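You operate a simulated robot arm through the tools that you are given. There is no shell and no other tool.

You are at the controls of a simulated robot arm. One attempt, no reset.

TASK
Switch the tester on, zero the black lead and reset the counters.
Fine: park the clip again; stay on programme 1.

The check looks at the end state, three seconds after you hand in, the way a careful person would. Anything else that was tipped, shoved, dropped, spilled or broken makes it a failure.

THE ROBOT
A 7-joint arm with a two-finger parallel gripper, fixed in place. Base frame: the origin is at the foot of the arm, x ahead of it, y to its left, z up. Readings come in mm, degrees, newtons and seconds.
Its first joint turns from -166.0 to 166.0 degrees. Payload 4.4 kg.
The tool frame sits at the grasp point between the pads (the TCP): z along the fingers, y along the line on which they close. The tips reach 23 mm beyond it. Largest opening 94 mm; finger width 38, thickness 10; the body of the gripper, 54 by 96 mm, starts 39 mm behind the TCP.
Orientation is told as [roll, pitch, yaw] about the base's x, y, z axes, in that order, counted from this pose: with the fingers straight down and closing along the base's y, the tool's x points along the base's -x, its y along +y and its z along -z.

THE INTERFACE
- The arm moves only by the tool arm_command. Its argument "series" is a list of rows, each a list of 7 numbers: the turn, a rotation vector about the base's x, y, z in units of 45 degrees (1.0 is 45 degrees), then the shift along the base's x, y, z in units of 400 mm (1.0 is 400 mm), then the finger opening in mm, from 0 to 94. In form: [[wx, wy, wz, x, y, z, jaw], ...]. A call has 1 to 20 rows; each row is the pose to reach, as a shift and turn from the pose commanded when the call began. A call with a number of a shift or a turn outside -1 to 1 is refused whole. Rows are played at 5 a second. More than 50 mm and 8.6 degrees between two rows, or a gripper value outside its range, and nothing of the call is played. A pose out of reach is approached as far as the arm can. The call stops where the force on the tool passes 50 N (or 10 N more than at its start, if that is more) or the arm is blocked; 0.2 s more then pass. Each finger travels about 72 mm/s and halts on what it meets, pressing with about 33 N; the grip force reading is that of the motor and also rises with nothing between the fingers. The clock runs only during rows and for 0.2 s after the last one: add rows that repeat a pose to give the fingers time. It gives the time, the measured TCP pose, the force on the tool (base axes), the opening and the grip force at its end, in the units of the frame above (readings bear some noise), with the torque about the TCP (base axes, N m) and any sound that the robot's microphone picked up, and new pictures: "show" is both (left out), scene, wrist or none.
- Cameras (640 x 400 px; columns grow to the right, rows downward): "scene" is fixed at [219.3, -500.5, 1449.8]; the picture's right is [0.81, -0.59, 0.00], its down [-0.26, -0.36, -0.90] and it looks along [0.52, 0.73, -0.44] (base axes); focal length 310 px, centre (320, 200). "wrist" rides on the gripper at [86, 16, -75] in the tool frame; the picture's right is [-0.18, 0.98, 0.00], its down [-0.58, -0.11, -0.81] and it looks along [-0.79, -0.15, 0.59] (tool axes); focal length 243 px, centre (320, 200). There is no depth. A picture from a camera that has moved, and an enlarged one, comes with that camera's place and axes in the base frame and with its lens.
- zoom(camera, box): a new picture of the part [left, top, right, bottom] of that camera's present view, enlarged. The clock stands still meanwhile.
- sign_off(): hands the job in; it is judged then, once.

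Nothing tells you positions but the pictures and the camera data. Unless the task says otherwise, let go and move clear before handing in.

The tools are called after "Emit:" as name(argument=value, ...) on one line, values as JSON. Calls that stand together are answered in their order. arm_command: Moves the arm, as the interface text tells. Its arguments: {"type":"object","properties":{"series":{"type":"array"},"show":{"type":"string","enum":["both","scene","wrist","none"]}},"required":["series"]} The other tools are called the same way: zoom (camera, box) takes an enlarged picture of a part of a camera's view; sign_off () hands the job in.

At the start:

```text
time_s: 0.0
ee_pos: [715.9, 318.0, 1205.0]
ee_rot: [0.0, 0.0, 0.0]
wrist_force: [-0.1, 0.6, 0.1]
moment: [-0.01, 0.01, -0.02]
width: 93.8
finger_force: 0.1
```

scene: 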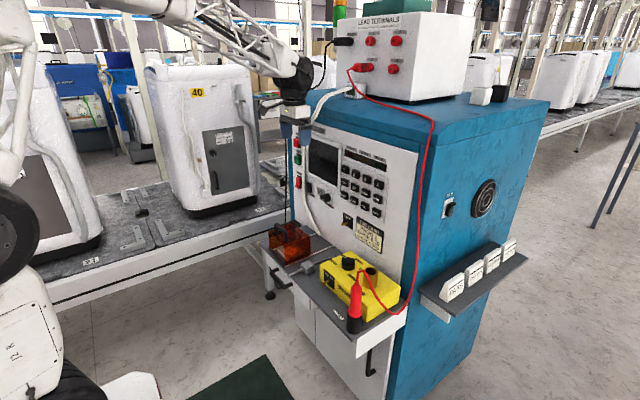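
wrist: 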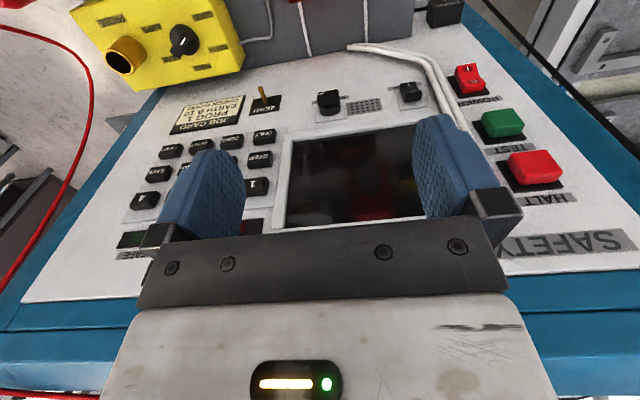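

I see a blue safety tester with a sloped front panel (screen, keypad, HALT/TEST buttons, rocker), a yellow box with the red clip in it, and lead terminals on top. I'll look closer before moving.

Emit:
zoom(camera="scene", box=[280, 130, 420, 218])

Emit:
zoom(camera="scene", box=[250, 200, 410, 300])

Emit:
zoom(camera="scene", box=[250, 240, 410, 340])

Emit:
zoom(camera="scene", box=[320, 0, 480, 100])

Emit:
zoom(camera="scene", box=[410, 170, 538, 310])

Emit:
zoom(camera="wrist", box=[100, 60, 300, 260])

Emit:
zoom(camera="wrist", box=[300, 40, 640, 260])

Emit:
zoom(camera="wrist", box=[60, 0, 300, 150])

```text
4.55 times, centred on (350, 174) of scene
camera zoom: at [219.3, -500.5, 1449.8], right [0.81, -0.59, 0.0], down [-0.26, -0.36, -0.9], along [0.52, 0.73, -0.44], focal length 1407 px, centre (184, 318)
```

zoom: 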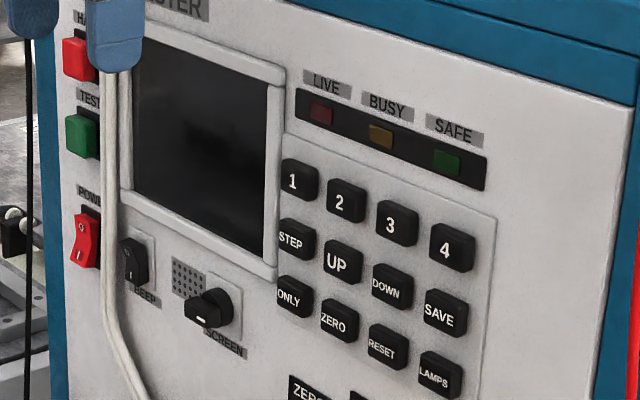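

```text
4.00 times, centred on (330, 250) of scene
camera zoom: at [219.3, -500.5, 1449.8], right [0.81, -0.59, 0.0], down [-0.26, -0.36, -0.9], along [0.52, 0.73, -0.44], focal length 1238 px, centre (280, 0)
```

zoom: 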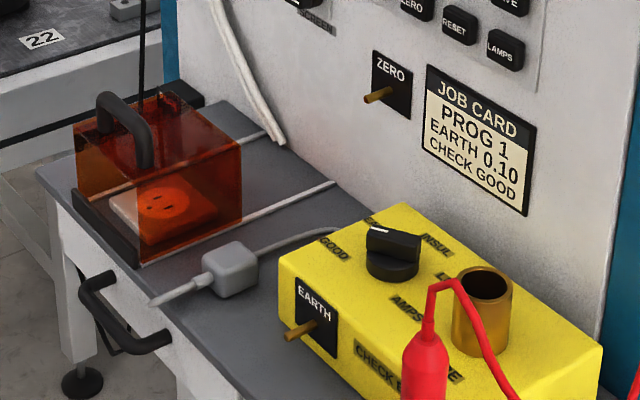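

```text
4.00 times, centred on (330, 290) of scene
camera zoom: at [219.3, -500.5, 1449.8], right [0.81, -0.59, 0.0], down [-0.26, -0.36, -0.9], along [0.52, 0.73, -0.44], focal length 1238 px, centre (280, -160)
```

zoom: 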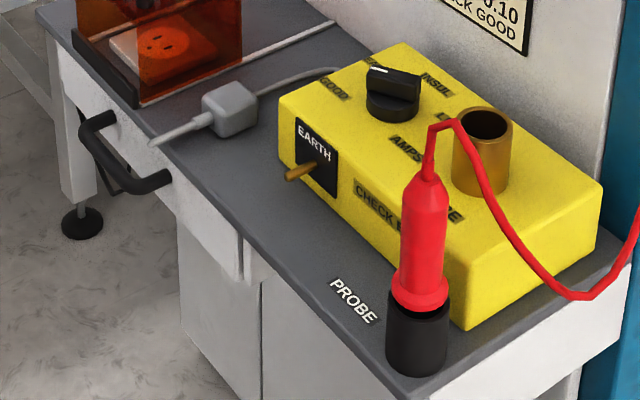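

```text
4.00 times, centred on (400, 50) of scene
camera zoom: at [219.3, -500.5, 1449.8], right [0.81, -0.59, 0.0], down [-0.26, -0.36, -0.9], along [0.52, 0.73, -0.44], focal length 1238 px, centre (0, 800)
```

zoom: 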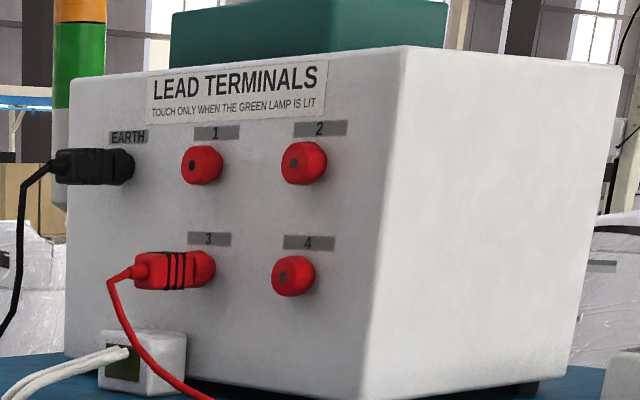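

```text
2.86 times, centred on (474, 240) of scene
camera zoom: at [219.3, -500.5, 1449.8], right [0.81, -0.59, 0.0], down [-0.26, -0.36, -0.9], along [0.52, 0.73, -0.44], focal length 884 px, centre (-120, 86)
```

zoom: 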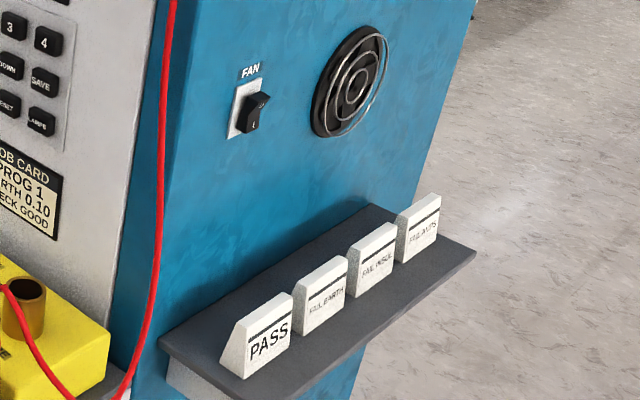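

```text
2.00 times, centred on (200, 160) of wrist
camera zoom: at [630.1, 333.5, 1278.5], right [0.18, 0.98, 0.0], down [0.58, -0.11, 0.81], along [0.79, -0.15, -0.59], focal length 485 px, centre (560, 280)
```

zoom: 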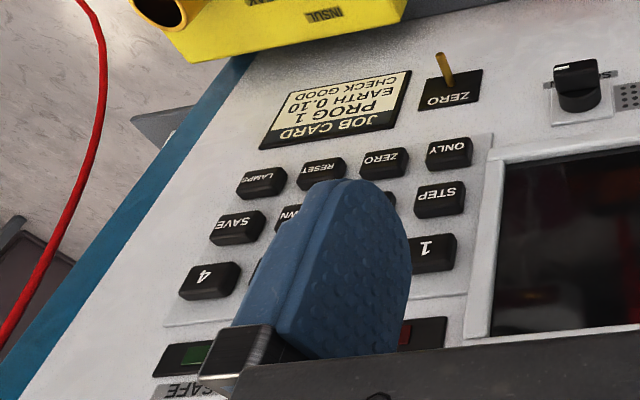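

```text
1.82 times, centred on (470, 150) of wrist
camera zoom: at [630.1, 333.5, 1278.5], right [0.18, 0.98, 0.0], down [0.58, -0.11, 0.81], along [0.79, -0.15, -0.59], focal length 441 px, centre (47, 291)
```

zoom: 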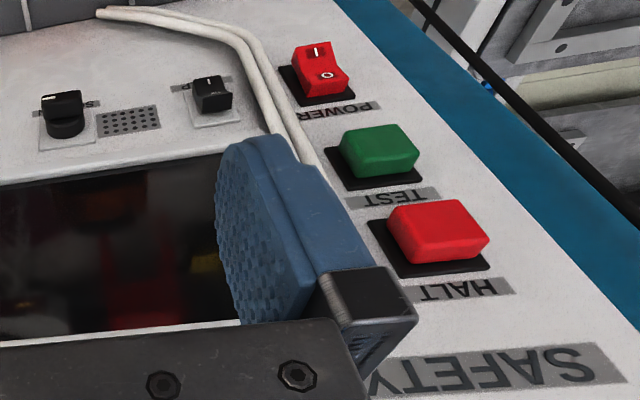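

```text
2.67 times, centred on (180, 75) of wrist
camera zoom: at [630.1, 333.5, 1278.5], right [0.18, 0.98, 0.0], down [0.58, -0.11, 0.81], along [0.79, -0.15, -0.59], focal length 647 px, centre (693, 533)
```

zoom: 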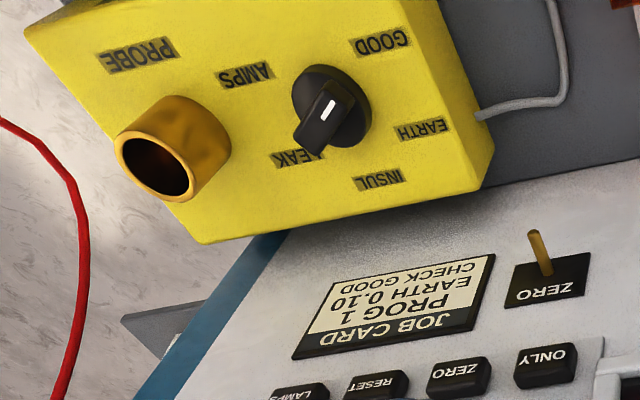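

The panel has POWER, TEST, HALT, a keypad with ZERO/RESET, and a brass ZERO post. The black lead leaves the EARTH terminal and runs down the left side, so I need to find its clip and parking place.

Emit:
zoom(camera="scene", box=[260, 30, 340, 130])

Emit:
zoom(camera="scene", box=[250, 110, 330, 210])

Emit:
zoom(camera="scene", box=[250, 190, 330, 300])

Emit:
zoom(camera="scene", box=[450, 70, 550, 130])

Emit:
zoom(camera="wrist", box=[400, 0, 640, 150])

Emit:
zoom(camera="wrist", box=[230, 0, 480, 120])

```text
4.00 times, centred on (300, 80) of scene
camera zoom: at [219.3, -500.5, 1449.8], right [0.81, -0.59, 0.0], down [-0.26, -0.36, -0.9], along [0.52, 0.73, -0.44], focal length 1238 px, centre (400, 680)
```

zoom: 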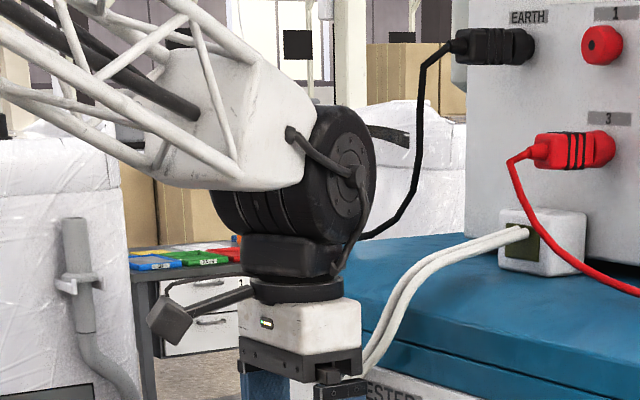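

```text
4.00 times, centred on (290, 160) of scene
camera zoom: at [219.3, -500.5, 1449.8], right [0.81, -0.59, 0.0], down [-0.26, -0.36, -0.9], along [0.52, 0.73, -0.44], focal length 1238 px, centre (440, 360)
```

zoom: 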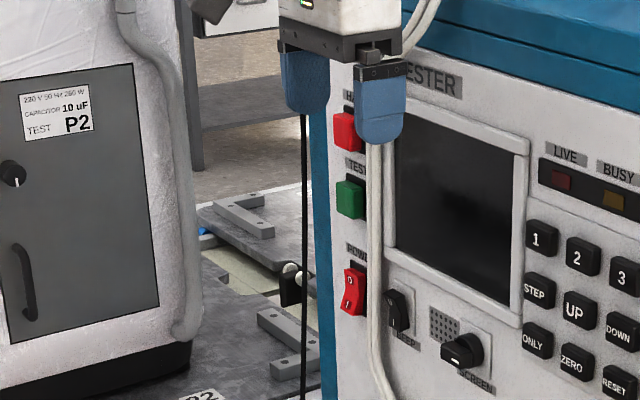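

```text
3.64 times, centred on (290, 245) of scene
camera zoom: at [219.3, -500.5, 1449.8], right [0.81, -0.59, 0.0], down [-0.26, -0.36, -0.9], along [0.52, 0.73, -0.44], focal length 1126 px, centre (429, 36)
```

zoom: 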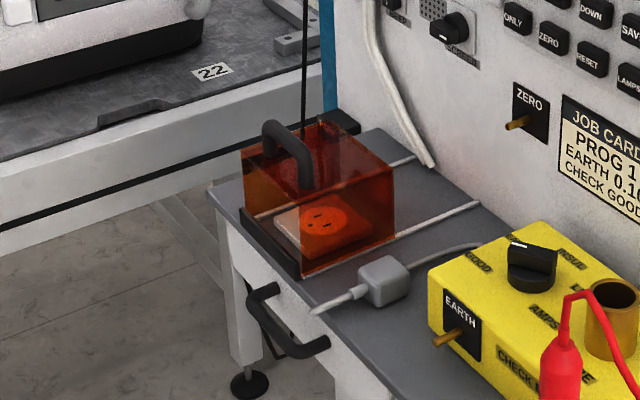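

```text
6.40 times, centred on (500, 100) of scene
camera zoom: at [219.3, -500.5, 1449.8], right [0.81, -0.59, 0.0], down [-0.26, -0.36, -0.9], along [0.52, 0.73, -0.44], focal length 1981 px, centre (-832, 840)
```

zoom: 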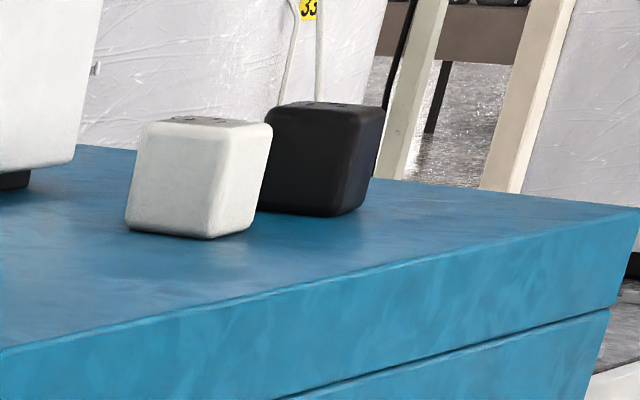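

```text
2.67 times, centred on (520, 75) of wrist
camera zoom: at [630.1, 333.5, 1278.5], right [0.18, 0.98, 0.0], down [0.58, -0.11, 0.81], along [0.79, -0.15, -0.59], focal length 647 px, centre (-213, 533)
```

zoom: 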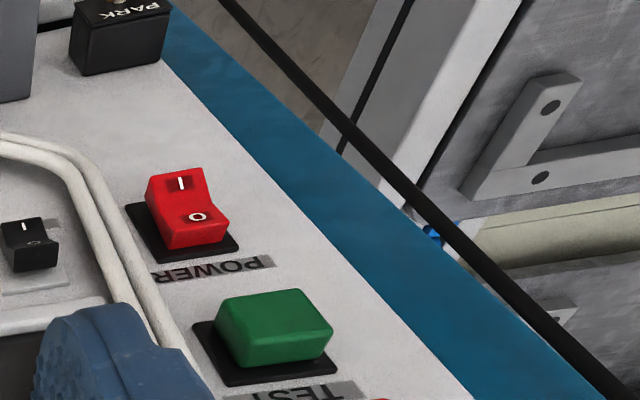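

```text
2.56 times, centred on (355, 60) of wrist
camera zoom: at [630.1, 333.5, 1278.5], right [0.18, 0.98, 0.0], down [0.58, -0.11, 0.81], along [0.79, -0.15, -0.59], focal length 621 px, centre (230, 558)
```

zoom: 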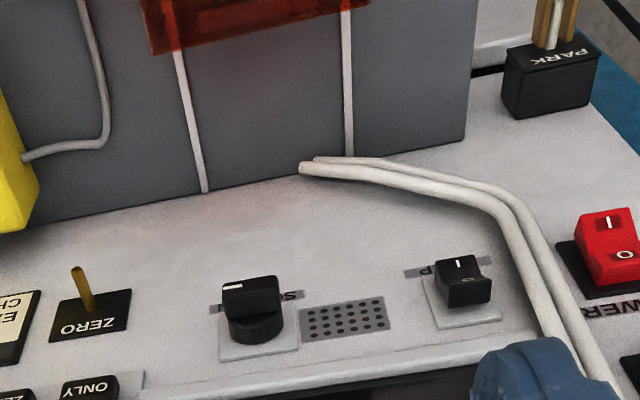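

The PARK block looks to be at about (812, 518, 765), low on the left of the panel, with the black clip on its post. I take the panel to be a vertical plane near x≈835, with POWER near (819, 492, 965). I'll back off and move the wrist camera to view PARK.

Emit:
arm_command(series=[[0, 0, 0, -0.1, 0, 0, 94], [0, 0, 0, -0.2, 0, 0, 94], [0, 0, 0, -0.29, 0.05, 0, 94], [0, 0, 0, -0.29, 0.15, -0.05, 94], [0, 0, 0, -0.29, 0.25, -0.1, 94], [0, 0, 0, -0.29, 0.33, -0.18, 94], [0, 0, 0, -0.29, 0.4, -0.27, 94], [0, 0, 0, -0.29, 0.45, -0.36, 94]])

```text
time_s: 1.8
ee_pos: [599.2, 498.4, 1060.9]
ee_rot: [0.0, -0.1, 0.0]
wrist_force: [-1.0, -0.2, 0.9]
moment: [0.01, 0.02, 0.0]
width: 94.2
finger_force: 0.0
camera wrist: at [513.8, 514.0, 1133.9], right [0.18, 0.98, 0.0], down [0.58, -0.11, 0.81], along [0.79, -0.15, -0.59], focal length 243 px, centre (320, 200)
```

scene: 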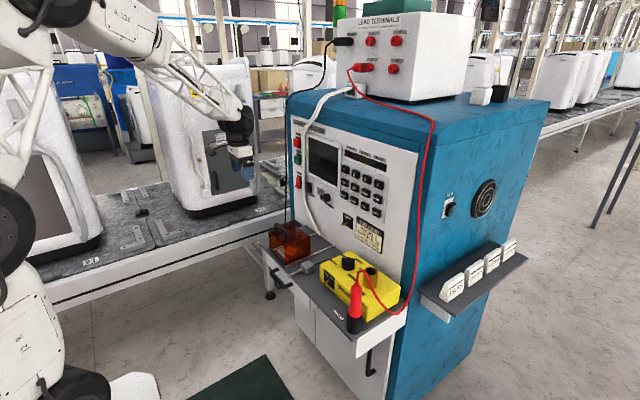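
wrist: 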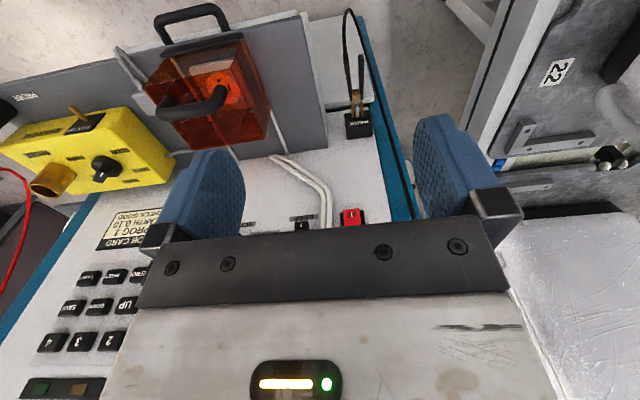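

Emit:
zoom(camera="wrist", box=[310, 0, 422, 140])

Emit:
zoom(camera="wrist", box=[330, 60, 394, 140])

Emit:
zoom(camera="scene", box=[260, 30, 360, 250])

```text
2.86 times, centred on (366, 70) of wrist
camera zoom: at [513.8, 514.0, 1133.9], right [0.18, 0.98, 0.0], down [0.58, -0.11, 0.81], along [0.79, -0.15, -0.59], focal length 693 px, centre (189, 571)
```

zoom: 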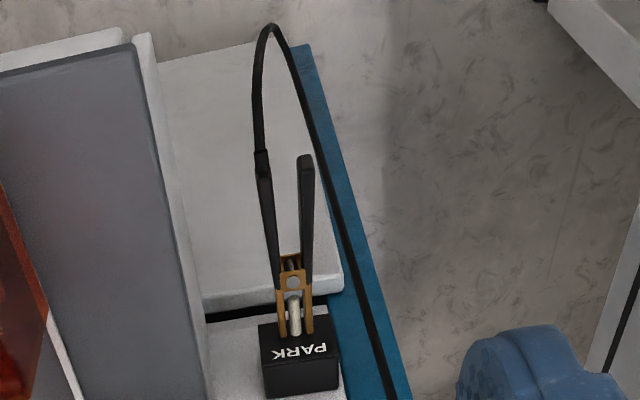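

```text
5.00 times, centred on (362, 100) of wrist
camera zoom: at [513.8, 514.0, 1133.9], right [0.18, 0.98, 0.0], down [0.58, -0.11, 0.81], along [0.79, -0.15, -0.59], focal length 1213 px, centre (110, 700)
```

zoom: 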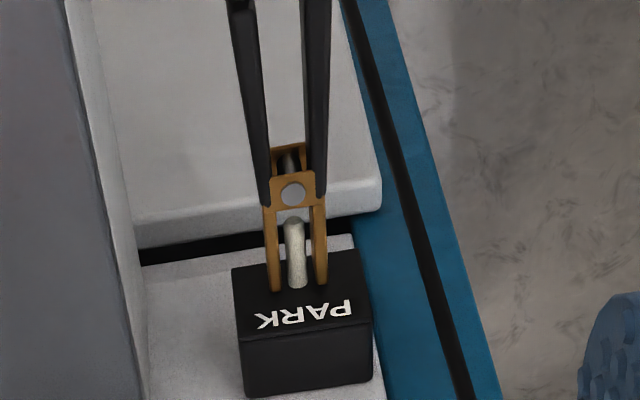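

```text
1.82 times, centred on (310, 140) of scene
camera zoom: at [219.3, -500.5, 1449.8], right [0.81, -0.59, 0.0], down [-0.26, -0.36, -0.9], along [0.52, 0.73, -0.44], focal length 563 px, centre (338, 309)
```

zoom: 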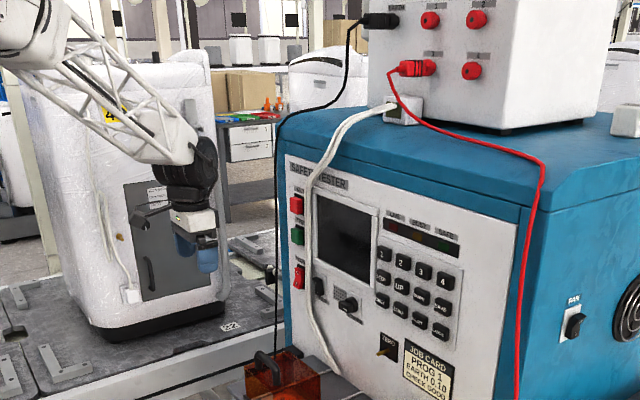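

The clip sits on a horizontal PARK post; its handles stick out toward the robot, spread along y, with the cable looping back up at about y≈585. The ZERO post is at about (827, 200, 906). I'll go closer from above to measure the clip.

Emit:
arm_command(series=[[0, 0, 0, 0.04, 0.02, -0.1, 94], [0, 0, 0, 0.09, 0.04, -0.2, 94], [0, 0, 0, 0.14, 0.06, -0.3, 94], [0, 0, 0, 0.2, 0.08, -0.4, 94]])

Emit:
zoom(camera="wrist", box=[280, 20, 408, 180])

Emit:
zoom(camera="wrist", box=[0, 0, 640, 400])

```text
time_s: 2.8
ee_pos: [679.7, 529.2, 900.9]
ee_rot: [0.0, -0.1, 0.0]
wrist_force: [0.5, 0.4, -0.1]
moment: [0.0, 0.02, -0.01]
width: 93.6
finger_force: 0.0
camera wrist: at [593.7, 544.4, 975.4], right [0.18, 0.98, 0.0], down [0.58, -0.11, 0.81], along [0.79, -0.15, -0.59], focal length 243 px, centre (320, 200)
```

scene: 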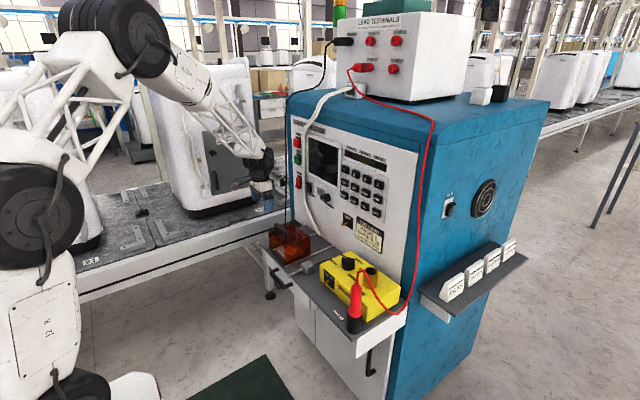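
wrist: 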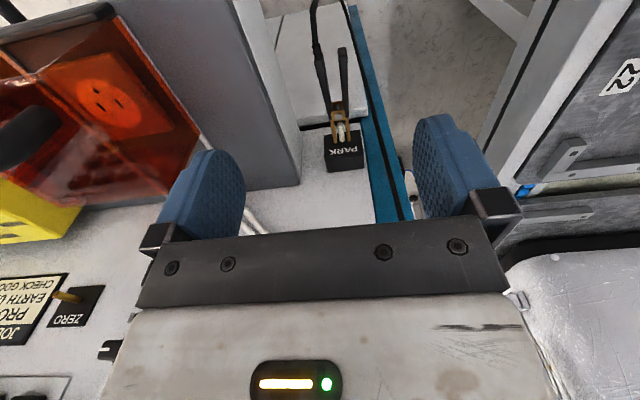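

```text
2.50 times, centred on (344, 100) of wrist
camera zoom: at [593.7, 544.4, 975.4], right [0.18, 0.98, 0.0], down [0.58, -0.11, 0.81], along [0.79, -0.15, -0.59], focal length 606 px, centre (260, 450)
```

zoom: 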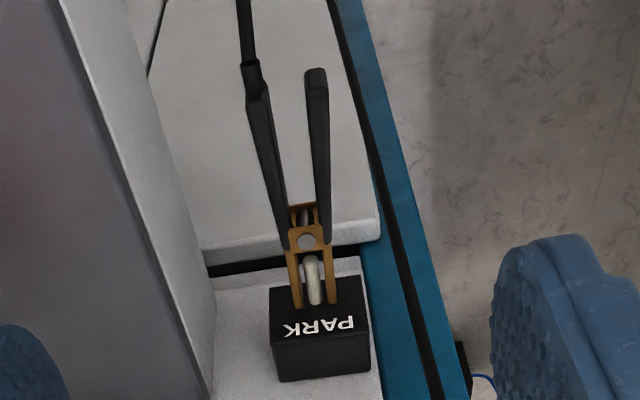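

```text
1.00 times, centred on (320, 200) of wrist (not enlarged: the box is as wide or as high as the picture)
camera zoom: at [593.7, 544.4, 975.4], right [0.18, 0.98, 0.0], down [0.58, -0.11, 0.81], along [0.79, -0.15, -0.59], focal length 243 px, centre (320, 200)
```

zoom: 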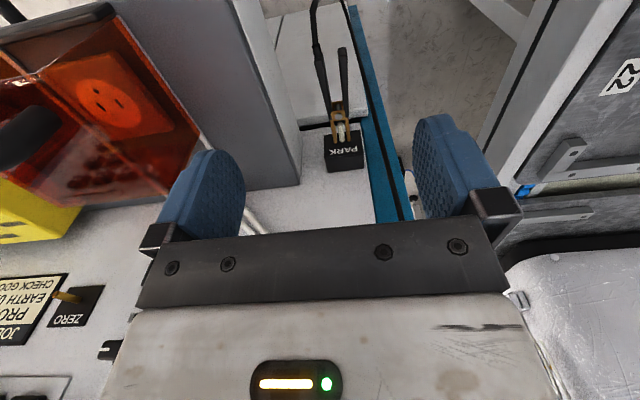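

The clip sits at about y≈535, z≈729, with handles from x≈750 to 695 and jaws on a post at x≈775–802. The shelf edge is at about y≈480, so I'll narrow the jaw and come down from above for another look.

Emit:
arm_command(series=[[0, 0, 0, 0.02, 0.0125, 0, 60], [0, 0, 0, 0.05, 0.0125, -0.08, 60], [0, 0, 0, 0.08, 0.0125, -0.15, 60], [0, 0, 0, 0.08, 0.0125, -0.22, 60], [0, 0, 0, 0.08, 0.0125, -0.25, 60]])

Emit:
zoom(camera="wrist", box=[200, 40, 440, 240])

Emit:
zoom(camera="scene", box=[240, 180, 320, 260])

```text
time_s: 4.0
ee_pos: [710.7, 534.7, 800.7]
ee_rot: [0.0, 0.0, 0.0]
wrist_force: [0.8, -0.1, 0.3]
moment: [0.03, -0.01, 0.02]
width: 59.9
finger_force: 0.0
camera wrist: at [625.9, 550.1, 874.5], right [0.18, 0.98, 0.0], down [0.58, -0.11, 0.81], along [0.79, -0.15, -0.59], focal length 243 px, centre (320, 200)
```

scene: 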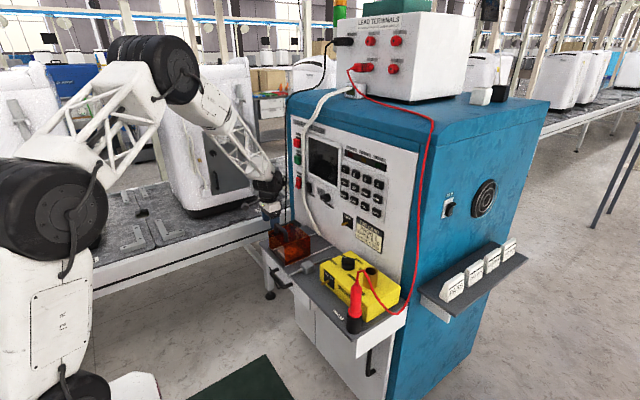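
wrist: 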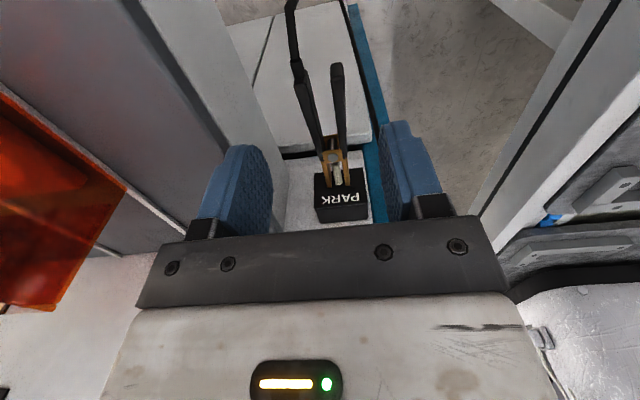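

```text
2.00 times, centred on (320, 140) of wrist
camera zoom: at [625.9, 550.1, 874.5], right [0.18, 0.98, 0.0], down [0.58, -0.11, 0.81], along [0.79, -0.15, -0.59], focal length 485 px, centre (320, 320)
```

zoom: 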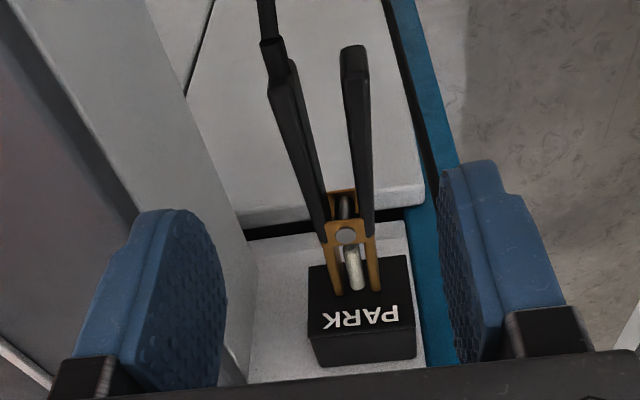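

```text
5.00 times, centred on (280, 220) of scene
camera zoom: at [219.3, -500.5, 1449.8], right [0.81, -0.59, 0.0], down [-0.26, -0.36, -0.9], along [0.52, 0.73, -0.44], focal length 1548 px, centre (520, 100)
```

zoom: 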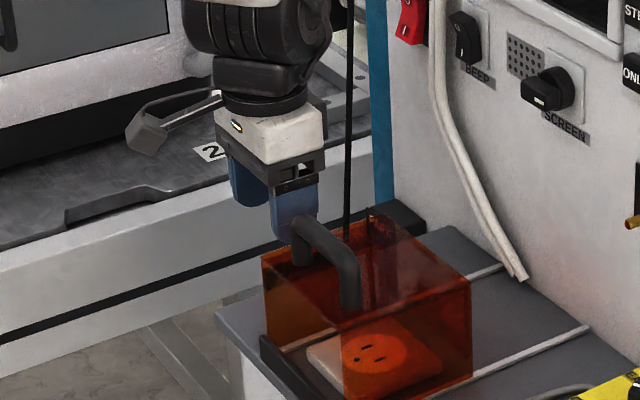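

The clip is centred between the fingers and the shelf edge is at about y≈456, which leaves clearance. I'll descend so the pads straddle the handles.

Emit:
arm_command(series=[[0, 0, 0, 0, 0, -0.06, 60], [0, 0, 0, 0, 0, -0.12, 60], [0, 0, 0, 0, 0, -0.16, 60], [0, 0, 0, 0, 0, -0.185, 60]], show="wrist")

Emit:
zoom(camera="wrist", box=[200, 40, 440, 240])

```text
time_s: 5.0
ee_pos: [711.1, 534.3, 727.4]
ee_rot: [0.0, 0.0, 0.0]
wrist_force: [0.2, -0.8, -0.4]
moment: [0.04, 0.03, 0.02]
width: 60.1
finger_force: 0.0
camera wrist: at [626.0, 550.1, 800.7], right [0.18, 0.98, 0.0], down [0.58, -0.11, 0.81], along [0.79, -0.15, -0.59], focal length 243 px, centre (320, 200)
```

wrist: 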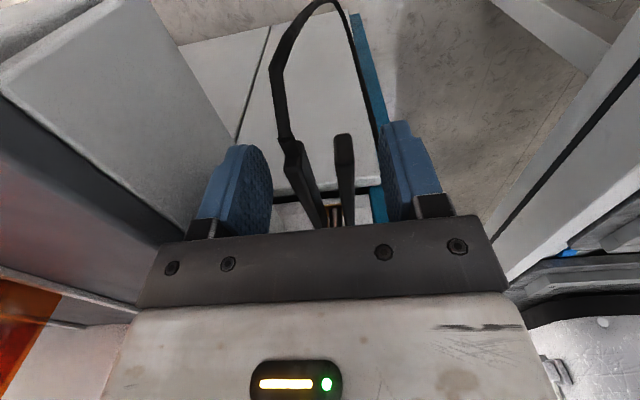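

```text
2.00 times, centred on (320, 140) of wrist
camera zoom: at [626.0, 550.1, 800.7], right [0.18, 0.98, 0.0], down [0.58, -0.11, 0.81], along [0.79, -0.15, -0.59], focal length 485 px, centre (320, 320)
```

zoom: 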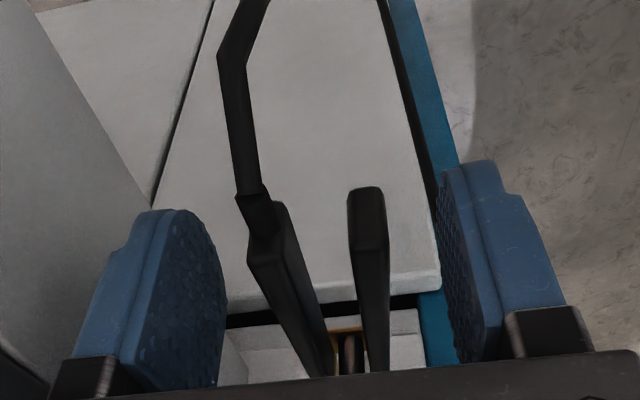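

The handles lie between the pads at the right height. I'll squeeze now and check that the clip opens.

Emit:
arm_command(series=[[0, 0, 0, 0, 0, 0, 40], [0, 0, 0, 0, 0, 0, 28], [0, 0, 0, 0, 0, 0, 14], [0, 0, 0, 0, 0, 0, 0], [0, 0, 0, 0, 0, 0, 0], [0, 0, 0, 0, 0, 0, 0]], show="wrist")

Emit:
zoom(camera="wrist", box=[200, 40, 440, 240])

```text
time_s: 6.4
ee_pos: [712.6, 535.0, 727.5]
ee_rot: [0.0, 0.0, -0.1]
wrist_force: [0.0, -0.8, 0.0]
moment: [-0.01, 0.0, 0.02]
width: 33.3
finger_force: 33.0
camera wrist: at [625.9, 550.0, 800.7], right [0.18, 0.98, 0.0], down [0.58, -0.11, 0.81], along [0.79, -0.15, -0.59], focal length 243 px, centre (320, 200)
```

wrist: 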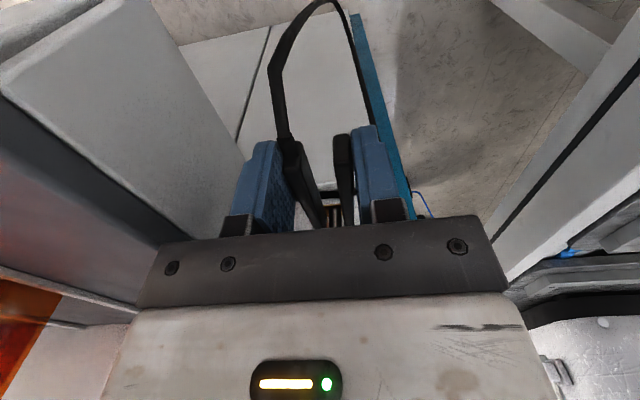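

```text
2.00 times, centred on (320, 140) of wrist
camera zoom: at [625.9, 550.0, 800.7], right [0.18, 0.98, 0.0], down [0.58, -0.11, 0.81], along [0.79, -0.15, -0.59], focal length 485 px, centre (320, 320)
```

zoom: 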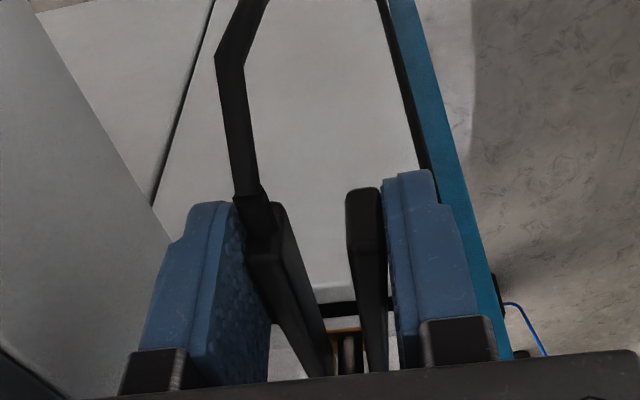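

The fingers stopped at 33 mm with full grip force and the handles didn't move, so the clip may hold to its post by snap or friction. I'll pull gently straight back and watch the force.

Emit:
arm_command(series=[[0, 0, 0, -0.01, 0, 0, 0], [0, 0, 0, -0.02, 0, 0, 0], [0, 0, 0, -0.03, 0, 0, 0]], show="wrist")

Emit:
zoom(camera="wrist", box=[200, 40, 440, 240])

```text
time_s: 7.2
ee_pos: [700.8, 535.4, 727.6]
ee_rot: [-0.1, 0.0, 0.0]
wrist_force: [0.2, 0.7, 0.4]
moment: [-0.01, 0.01, 0.01]
width: 33.0
finger_force: 32.8
camera wrist: at [614.2, 550.5, 800.5], right [0.18, 0.98, 0.0], down [0.58, -0.11, 0.81], along [0.79, -0.15, -0.59], focal length 243 px, centre (320, 200)
```

wrist: 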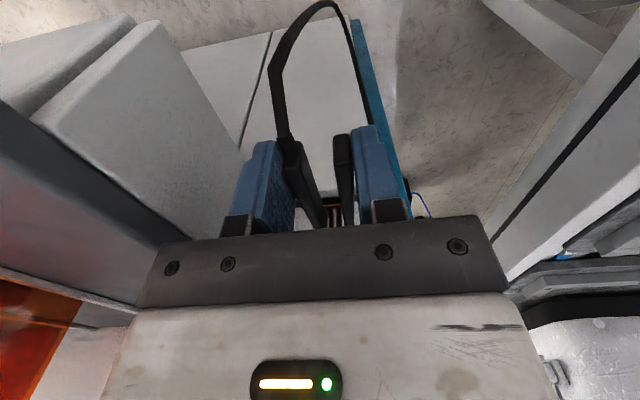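

```text
2.00 times, centred on (320, 140) of wrist
camera zoom: at [614.2, 550.5, 800.5], right [0.18, 0.98, 0.0], down [0.58, -0.11, 0.81], along [0.79, -0.15, -0.59], focal length 485 px, centre (320, 320)
```

zoom: 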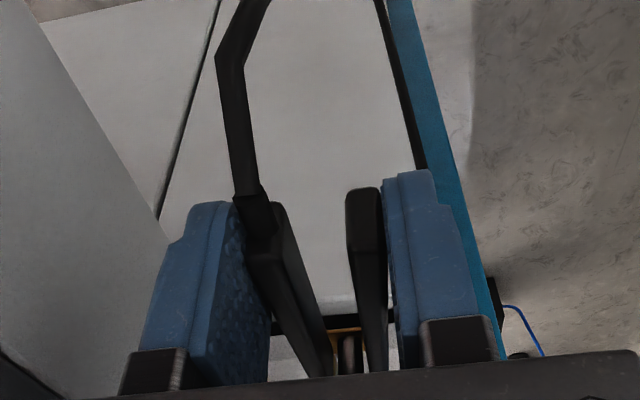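

The clip came along freely with no resistance, held firmly. I'll draw it back clear of the post, then lift it so the cable loop stays clear of the shelf items.

Emit:
arm_command(series=[[0, 0, 0, -0.05, 0, 0, 0], [0, 0, 0, -0.1, 0, 0, 0], [0, 0, 0, -0.15, 0, 0, 0], [0, 0, 0, -0.17, 0, 0.1, 0], [0, 0, 0, -0.17, 0, 0.2, 0], [0, 0, 0, -0.17, 0, 0.3, 0]])

Emit:
zoom(camera="wrist", box=[200, 40, 440, 240])

Emit:
zoom(camera="scene", box=[220, 100, 380, 300])

```text
time_s: 8.6
ee_pos: [630.6, 536.0, 845.1]
ee_rot: [0.0, 0.0, 0.0]
wrist_force: [0.2, 0.4, -1.4]
moment: [0.02, 0.02, 0.02]
width: 33.3
finger_force: 32.7
camera wrist: at [545.7, 551.1, 919.5], right [0.18, 0.98, 0.0], down [0.58, -0.11, 0.81], along [0.79, -0.15, -0.59], focal length 243 px, centre (320, 200)
```

scene: 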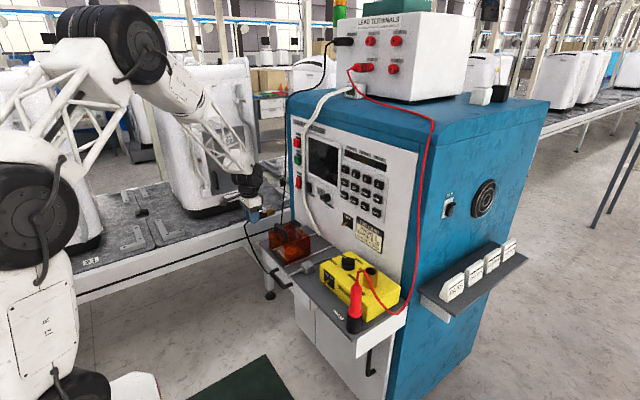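
wrist: 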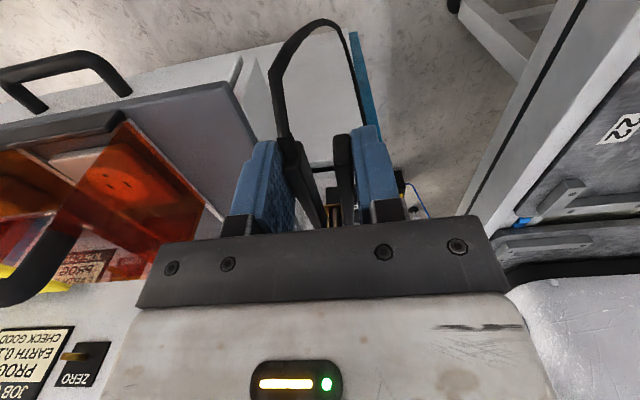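

```text
2.00 times, centred on (320, 140) of wrist
camera zoom: at [545.7, 551.1, 919.5], right [0.18, 0.98, 0.0], down [0.58, -0.11, 0.81], along [0.79, -0.15, -0.59], focal length 485 px, centre (320, 320)
```

zoom: 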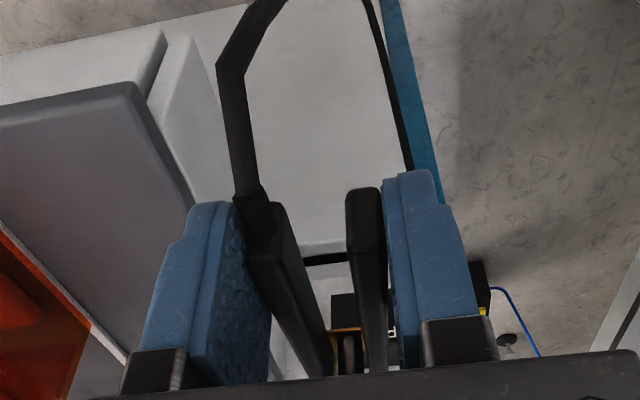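

```text
2.00 times, centred on (300, 200) of scene
camera zoom: at [219.3, -500.5, 1449.8], right [0.81, -0.59, 0.0], down [-0.26, -0.36, -0.9], along [0.52, 0.73, -0.44], focal length 619 px, centre (360, 200)
```

zoom: 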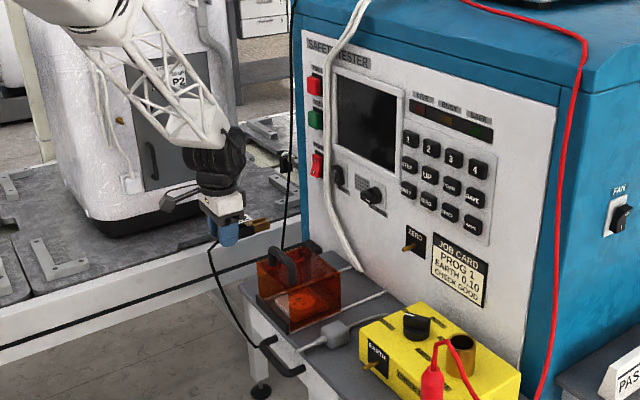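

The clip is held with its jaws pointing to the panel, and the cable hangs in front of the shelf. I'll lift it high, cross over to the ZERO post's y, then check again.

Emit:
arm_command(series=[[0, 0, 0, 0, 0, 0.11, 0], [0, 0, 0, 0, 0, 0.22, 0], [0, 0, 0, 0, 0, 0.33, 0], [0, 0, 0, 0, -0.06, 0.42, 0], [0, 0, 0, 0, -0.14, 0.5, 0], [0, 0, 0, 0, -0.24, 0.55, 0], [0, 0, 0, 0, -0.35, 0.58, 0], [0, 0, 0, 0, -0.46, 0.58, 0], [0, 0, 0, 0, -0.57, 0.58, 0], [0, 0, 0, 0, -0.68, 0.58, 0], [0, 0, 0, 0, -0.78, 0.58, 0], [0, 0, 0, 0, -0.8375, 0.58, 0]])

```text
time_s: 11.2
ee_pos: [632.1, 200.1, 1078.3]
ee_rot: [0.0, 0.0, -0.1]
wrist_force: [0.4, -0.2, -0.3]
moment: [-0.01, -0.01, 0.01]
width: 33.0
finger_force: 33.1
camera wrist: at [546.2, 215.9, 1152.3], right [0.18, 0.98, 0.0], down [0.58, -0.11, 0.81], along [0.79, -0.15, -0.59], focal length 243 px, centre (320, 200)
```

scene: 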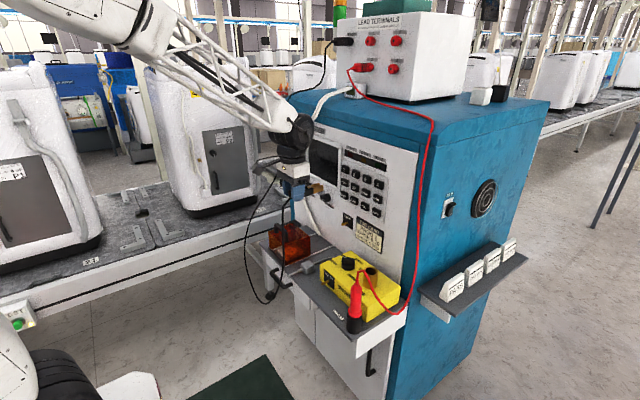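
wrist: 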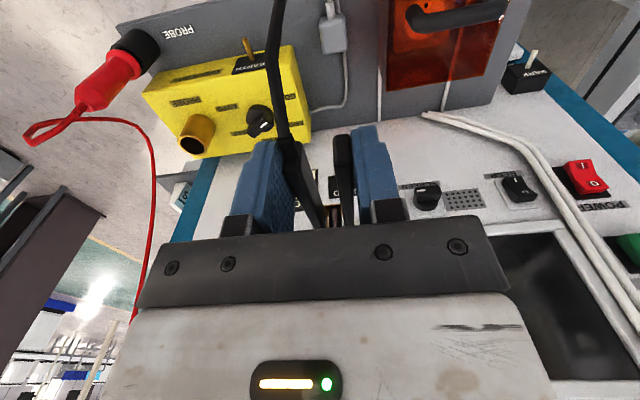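

The clip hangs in front of the ZERO area. I'll zoom in to refine where the ZERO post is compared with the clip jaws.

Emit:
zoom(camera="wrist", box=[260, 140, 400, 240])

Emit:
zoom(camera="scene", box=[270, 150, 390, 260])

Emit:
zoom(camera="scene", box=[330, 200, 370, 240])

```text
4.00 times, centred on (330, 190) of wrist
camera zoom: at [546.2, 215.9, 1152.3], right [0.18, 0.98, 0.0], down [0.58, -0.11, 0.81], along [0.79, -0.15, -0.59], focal length 970 px, centre (280, 240)
```

zoom: 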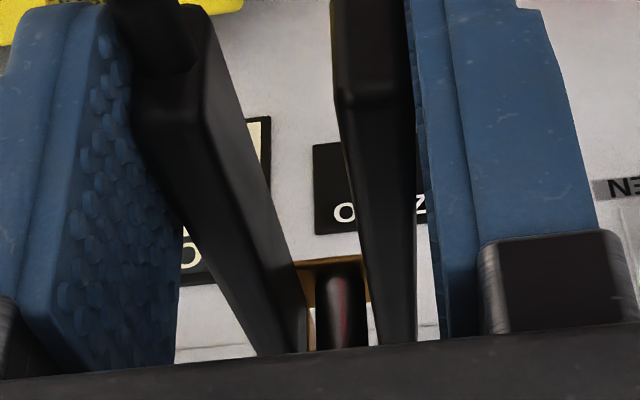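

```text
3.64 times, centred on (330, 205) of scene
camera zoom: at [219.3, -500.5, 1449.8], right [0.81, -0.59, 0.0], down [-0.26, -0.36, -0.9], along [0.52, 0.73, -0.44], focal length 1126 px, centre (284, 182)
```

zoom: 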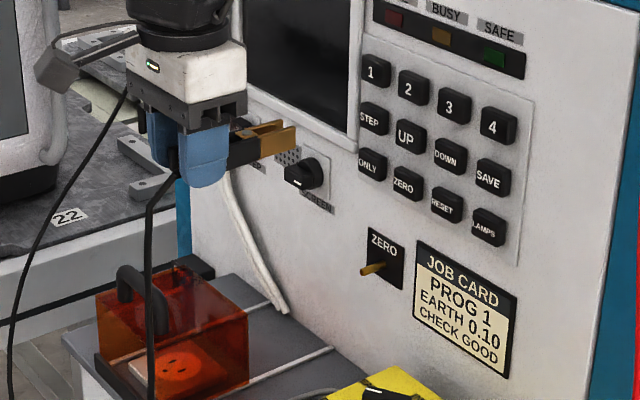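

```text
10.00 times, centred on (350, 220) of scene
camera zoom: at [219.3, -500.5, 1449.8], right [0.81, -0.59, 0.0], down [-0.26, -0.36, -0.9], along [0.52, 0.73, -0.44], focal length 3095 px, centre (20, 0)
```

zoom: 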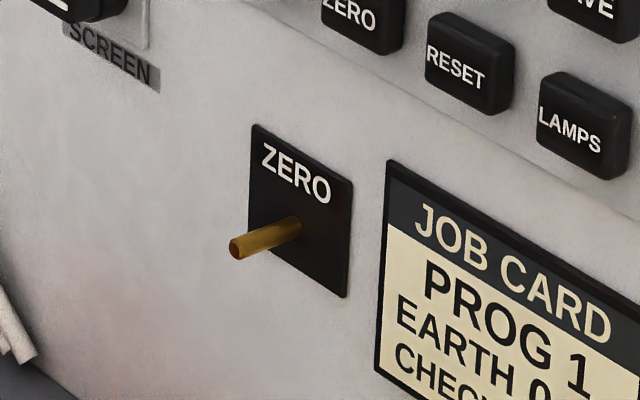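

I place the ZERO post at about y≈199, z≈905, tip x≈816. I'll come down at x≈660, then stop with the jaws just short of the post and check.

Emit:
arm_command(series=[[0, 0, 0, 0.03, 0, -0.1, 0], [0, 0, 0, 0.06, 0, -0.2, 0], [0, 0, 0, 0.07, 0, -0.3, 0], [0, 0, 0, 0.07, 0, -0.4, 0], [0, 0, 0, 0.1, 0, -0.4325, 0], [0, 0, 0, 0.15, 0, -0.4325, 0], [0, 0, 0, 0.18, 0, -0.4325, 0]])

Emit:
zoom(camera="scene", box=[310, 190, 380, 250])

Emit:
zoom(camera="wrist", box=[260, 140, 400, 240])

```text
time_s: 12.8
ee_pos: [703.5, 199.9, 906.8]
ee_rot: [0.1, -0.1, 0.0]
wrist_force: [-0.5, -0.9, -0.8]
moment: [-0.01, 0.04, -0.01]
width: 33.1
finger_force: 33.5
camera wrist: at [618.0, 215.3, 979.6], right [0.18, 0.98, 0.0], down [0.58, -0.11, 0.81], along [0.79, -0.15, -0.59], focal length 243 px, centre (320, 200)
```

scene: 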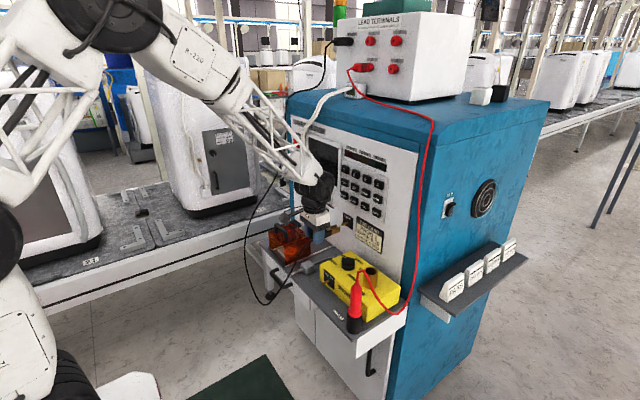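
wrist: 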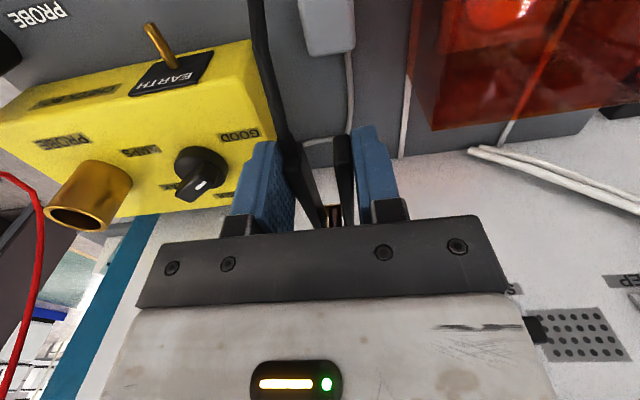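

```text
6.67 times, centred on (345, 220) of scene
camera zoom: at [219.3, -500.5, 1449.8], right [0.81, -0.59, 0.0], down [-0.26, -0.36, -0.9], along [0.52, 0.73, -0.44], focal length 2064 px, centre (153, 67)
```

zoom: 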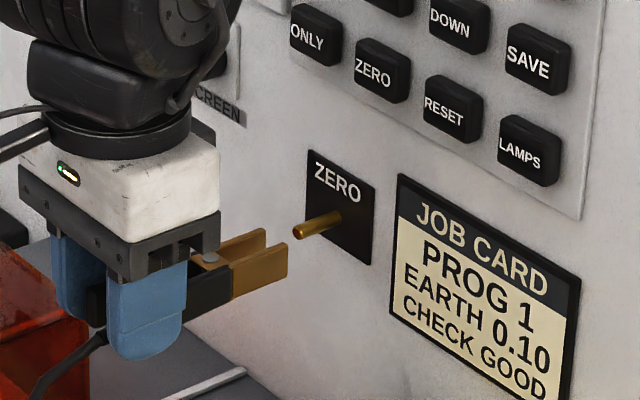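

```text
4.00 times, centred on (330, 190) of wrist
camera zoom: at [618.0, 215.3, 979.6], right [0.18, 0.98, 0.0], down [0.58, -0.11, 0.81], along [0.79, -0.15, -0.59], focal length 970 px, centre (280, 240)
```

zoom: 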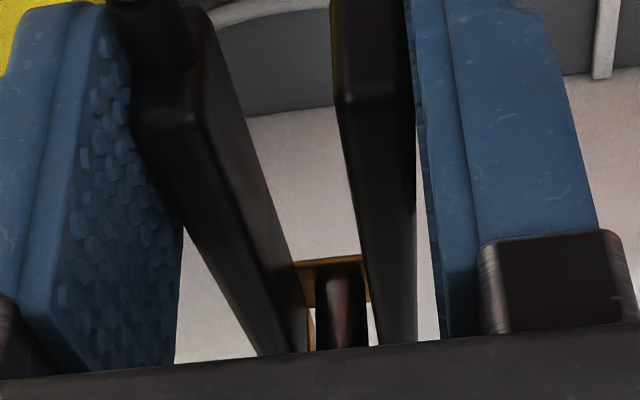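

In the scene view the jaws sit about 8 mm lower than the ZERO post and about 15 mm short of it. I'll raise by 8 mm, move forward a bit, and recheck.

Emit:
arm_command(series=[[0, 0, 0, 0, 0, 0.0205, 0], [0, 0, 0, 0.015, 0, 0.0205, 0], [0, 0, 0, 0.025, 0, 0.0205, 0]], show="none")

Emit:
zoom(camera="scene", box=[325, 205, 365, 235])

```text
time_s: 13.6
ee_pos: [712.4, 199.5, 913.9]
ee_rot: [0.0, -0.1, -0.1]
wrist_force: [0.2, -0.8, -0.9]
moment: [-0.02, -0.01, 0.04]
width: 32.9
finger_force: 33.0
```

```text
13.33 times, centred on (345, 220) of scene
camera zoom: at [219.3, -500.5, 1449.8], right [0.81, -0.59, 0.0], down [-0.26, -0.36, -0.9], along [0.52, 0.73, -0.44], focal length 4127 px, centre (-13, -67)
```

zoom: 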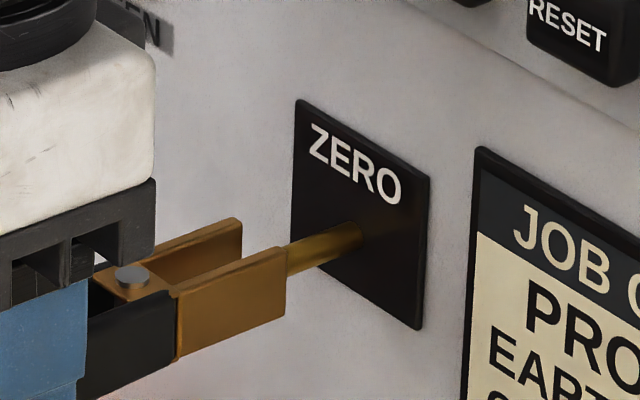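

The post tip is now entering between the jaws and the height matches. I'll push in about 26 mm more while watching the force.

Emit:
arm_command(series=[[0, 0, 0, 0.02, 0, 0, 0], [0, 0, 0, 0.04, 0, 0, 0], [0, 0, 0, 0.06, 0, 0, 0], [0, 0, 0, 0.065, 0, 0, 0]], show="wrist")

Emit:
zoom(camera="scene", box=[325, 205, 365, 235])

Emit:
zoom(camera="scene", box=[230, 120, 410, 310])

```text
time_s: 14.6
ee_pos: [740.0, 200.2, 914.0]
ee_rot: [0.0, 0.0, 0.0]
wrist_force: [-0.4, 0.9, -0.4]
moment: [-0.04, 0.02, -0.02]
width: 33.3
finger_force: 32.8
camera wrist: at [654.0, 215.5, 987.8], right [0.18, 0.98, 0.0], down [0.58, -0.11, 0.81], along [0.79, -0.15, -0.59], focal length 243 px, centre (320, 200)
```

wrist: 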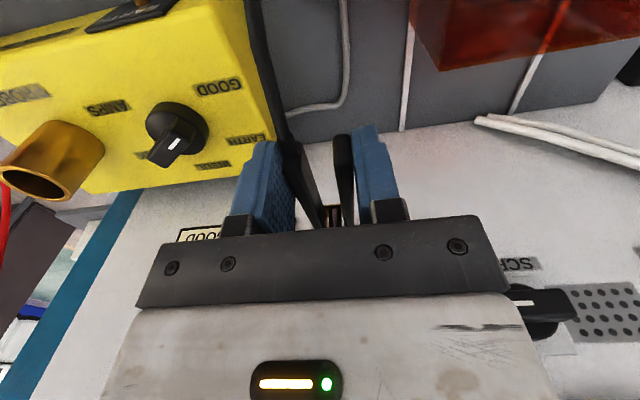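

```text
13.33 times, centred on (345, 220) of scene
camera zoom: at [219.3, -500.5, 1449.8], right [0.81, -0.59, 0.0], down [-0.26, -0.36, -0.9], along [0.52, 0.73, -0.44], focal length 4127 px, centre (-13, -67)
```

zoom: 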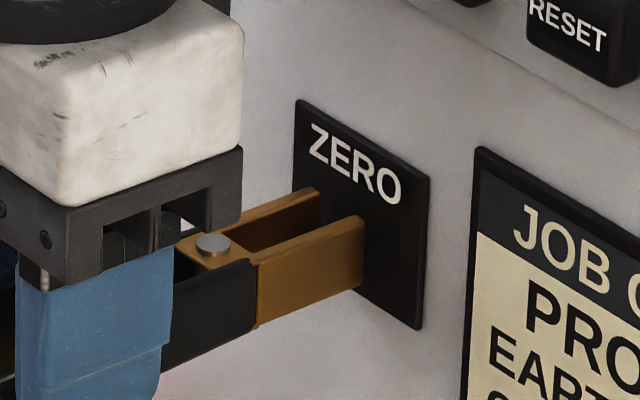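

```text
2.11 times, centred on (320, 215) of scene
camera zoom: at [219.3, -500.5, 1449.8], right [0.81, -0.59, 0.0], down [-0.26, -0.36, -0.9], along [0.52, 0.73, -0.44], focal length 652 px, centre (320, 168)
```

zoom: 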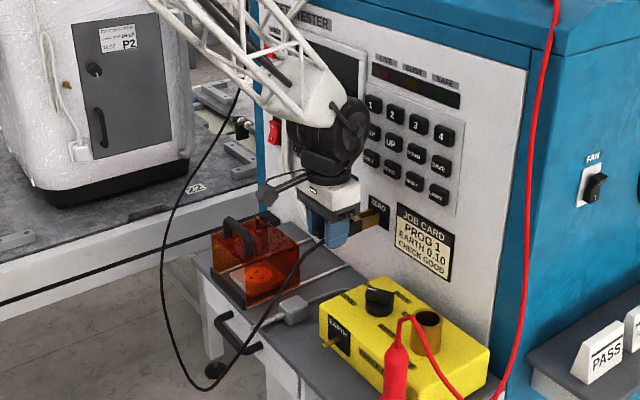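

The jaws are fully over the ZERO post. I'll open the fingers slowly and see whether the clip stays.

Emit:
arm_command(series=[[0, 0, 0, 0, 0, 0, 34], [0, 0, 0, 0, 0, 0, 40], [0, 0, 0, 0, 0, 0, 56], [0, 0, 0, 0, 0, 0, 60]], show="wrist")

Emit:
zoom(camera="scene", box=[305, 195, 375, 245])

```text
time_s: 15.6
ee_pos: [737.7, 201.4, 914.4]
ee_rot: [0.0, 0.0, 0.1]
wrist_force: [-0.3, 0.2, 0.0]
moment: [0.02, -0.03, 0.0]
width: 60.0
finger_force: 0.0
camera wrist: at [654.0, 215.5, 987.9], right [0.18, 0.98, 0.0], down [0.58, -0.11, 0.81], along [0.79, -0.15, -0.59], focal length 243 px, centre (320, 200)
```

wrist: 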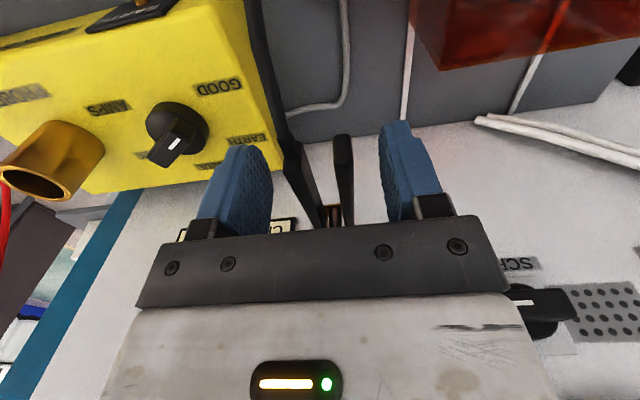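

```text
8.00 times, centred on (340, 220) of scene
camera zoom: at [219.3, -500.5, 1449.8], right [0.81, -0.59, 0.0], down [-0.26, -0.36, -0.9], along [0.52, 0.73, -0.44], focal length 2476 px, centre (160, 40)
```

zoom: 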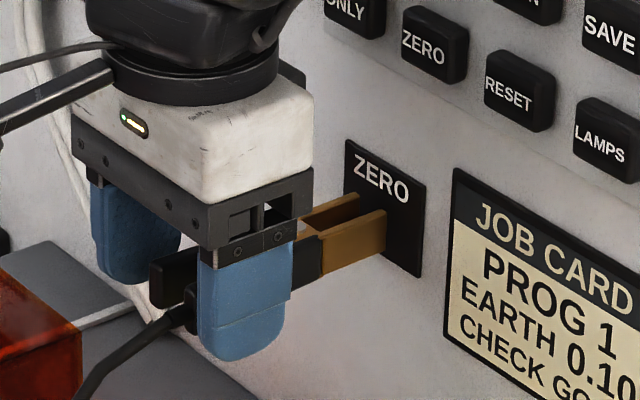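

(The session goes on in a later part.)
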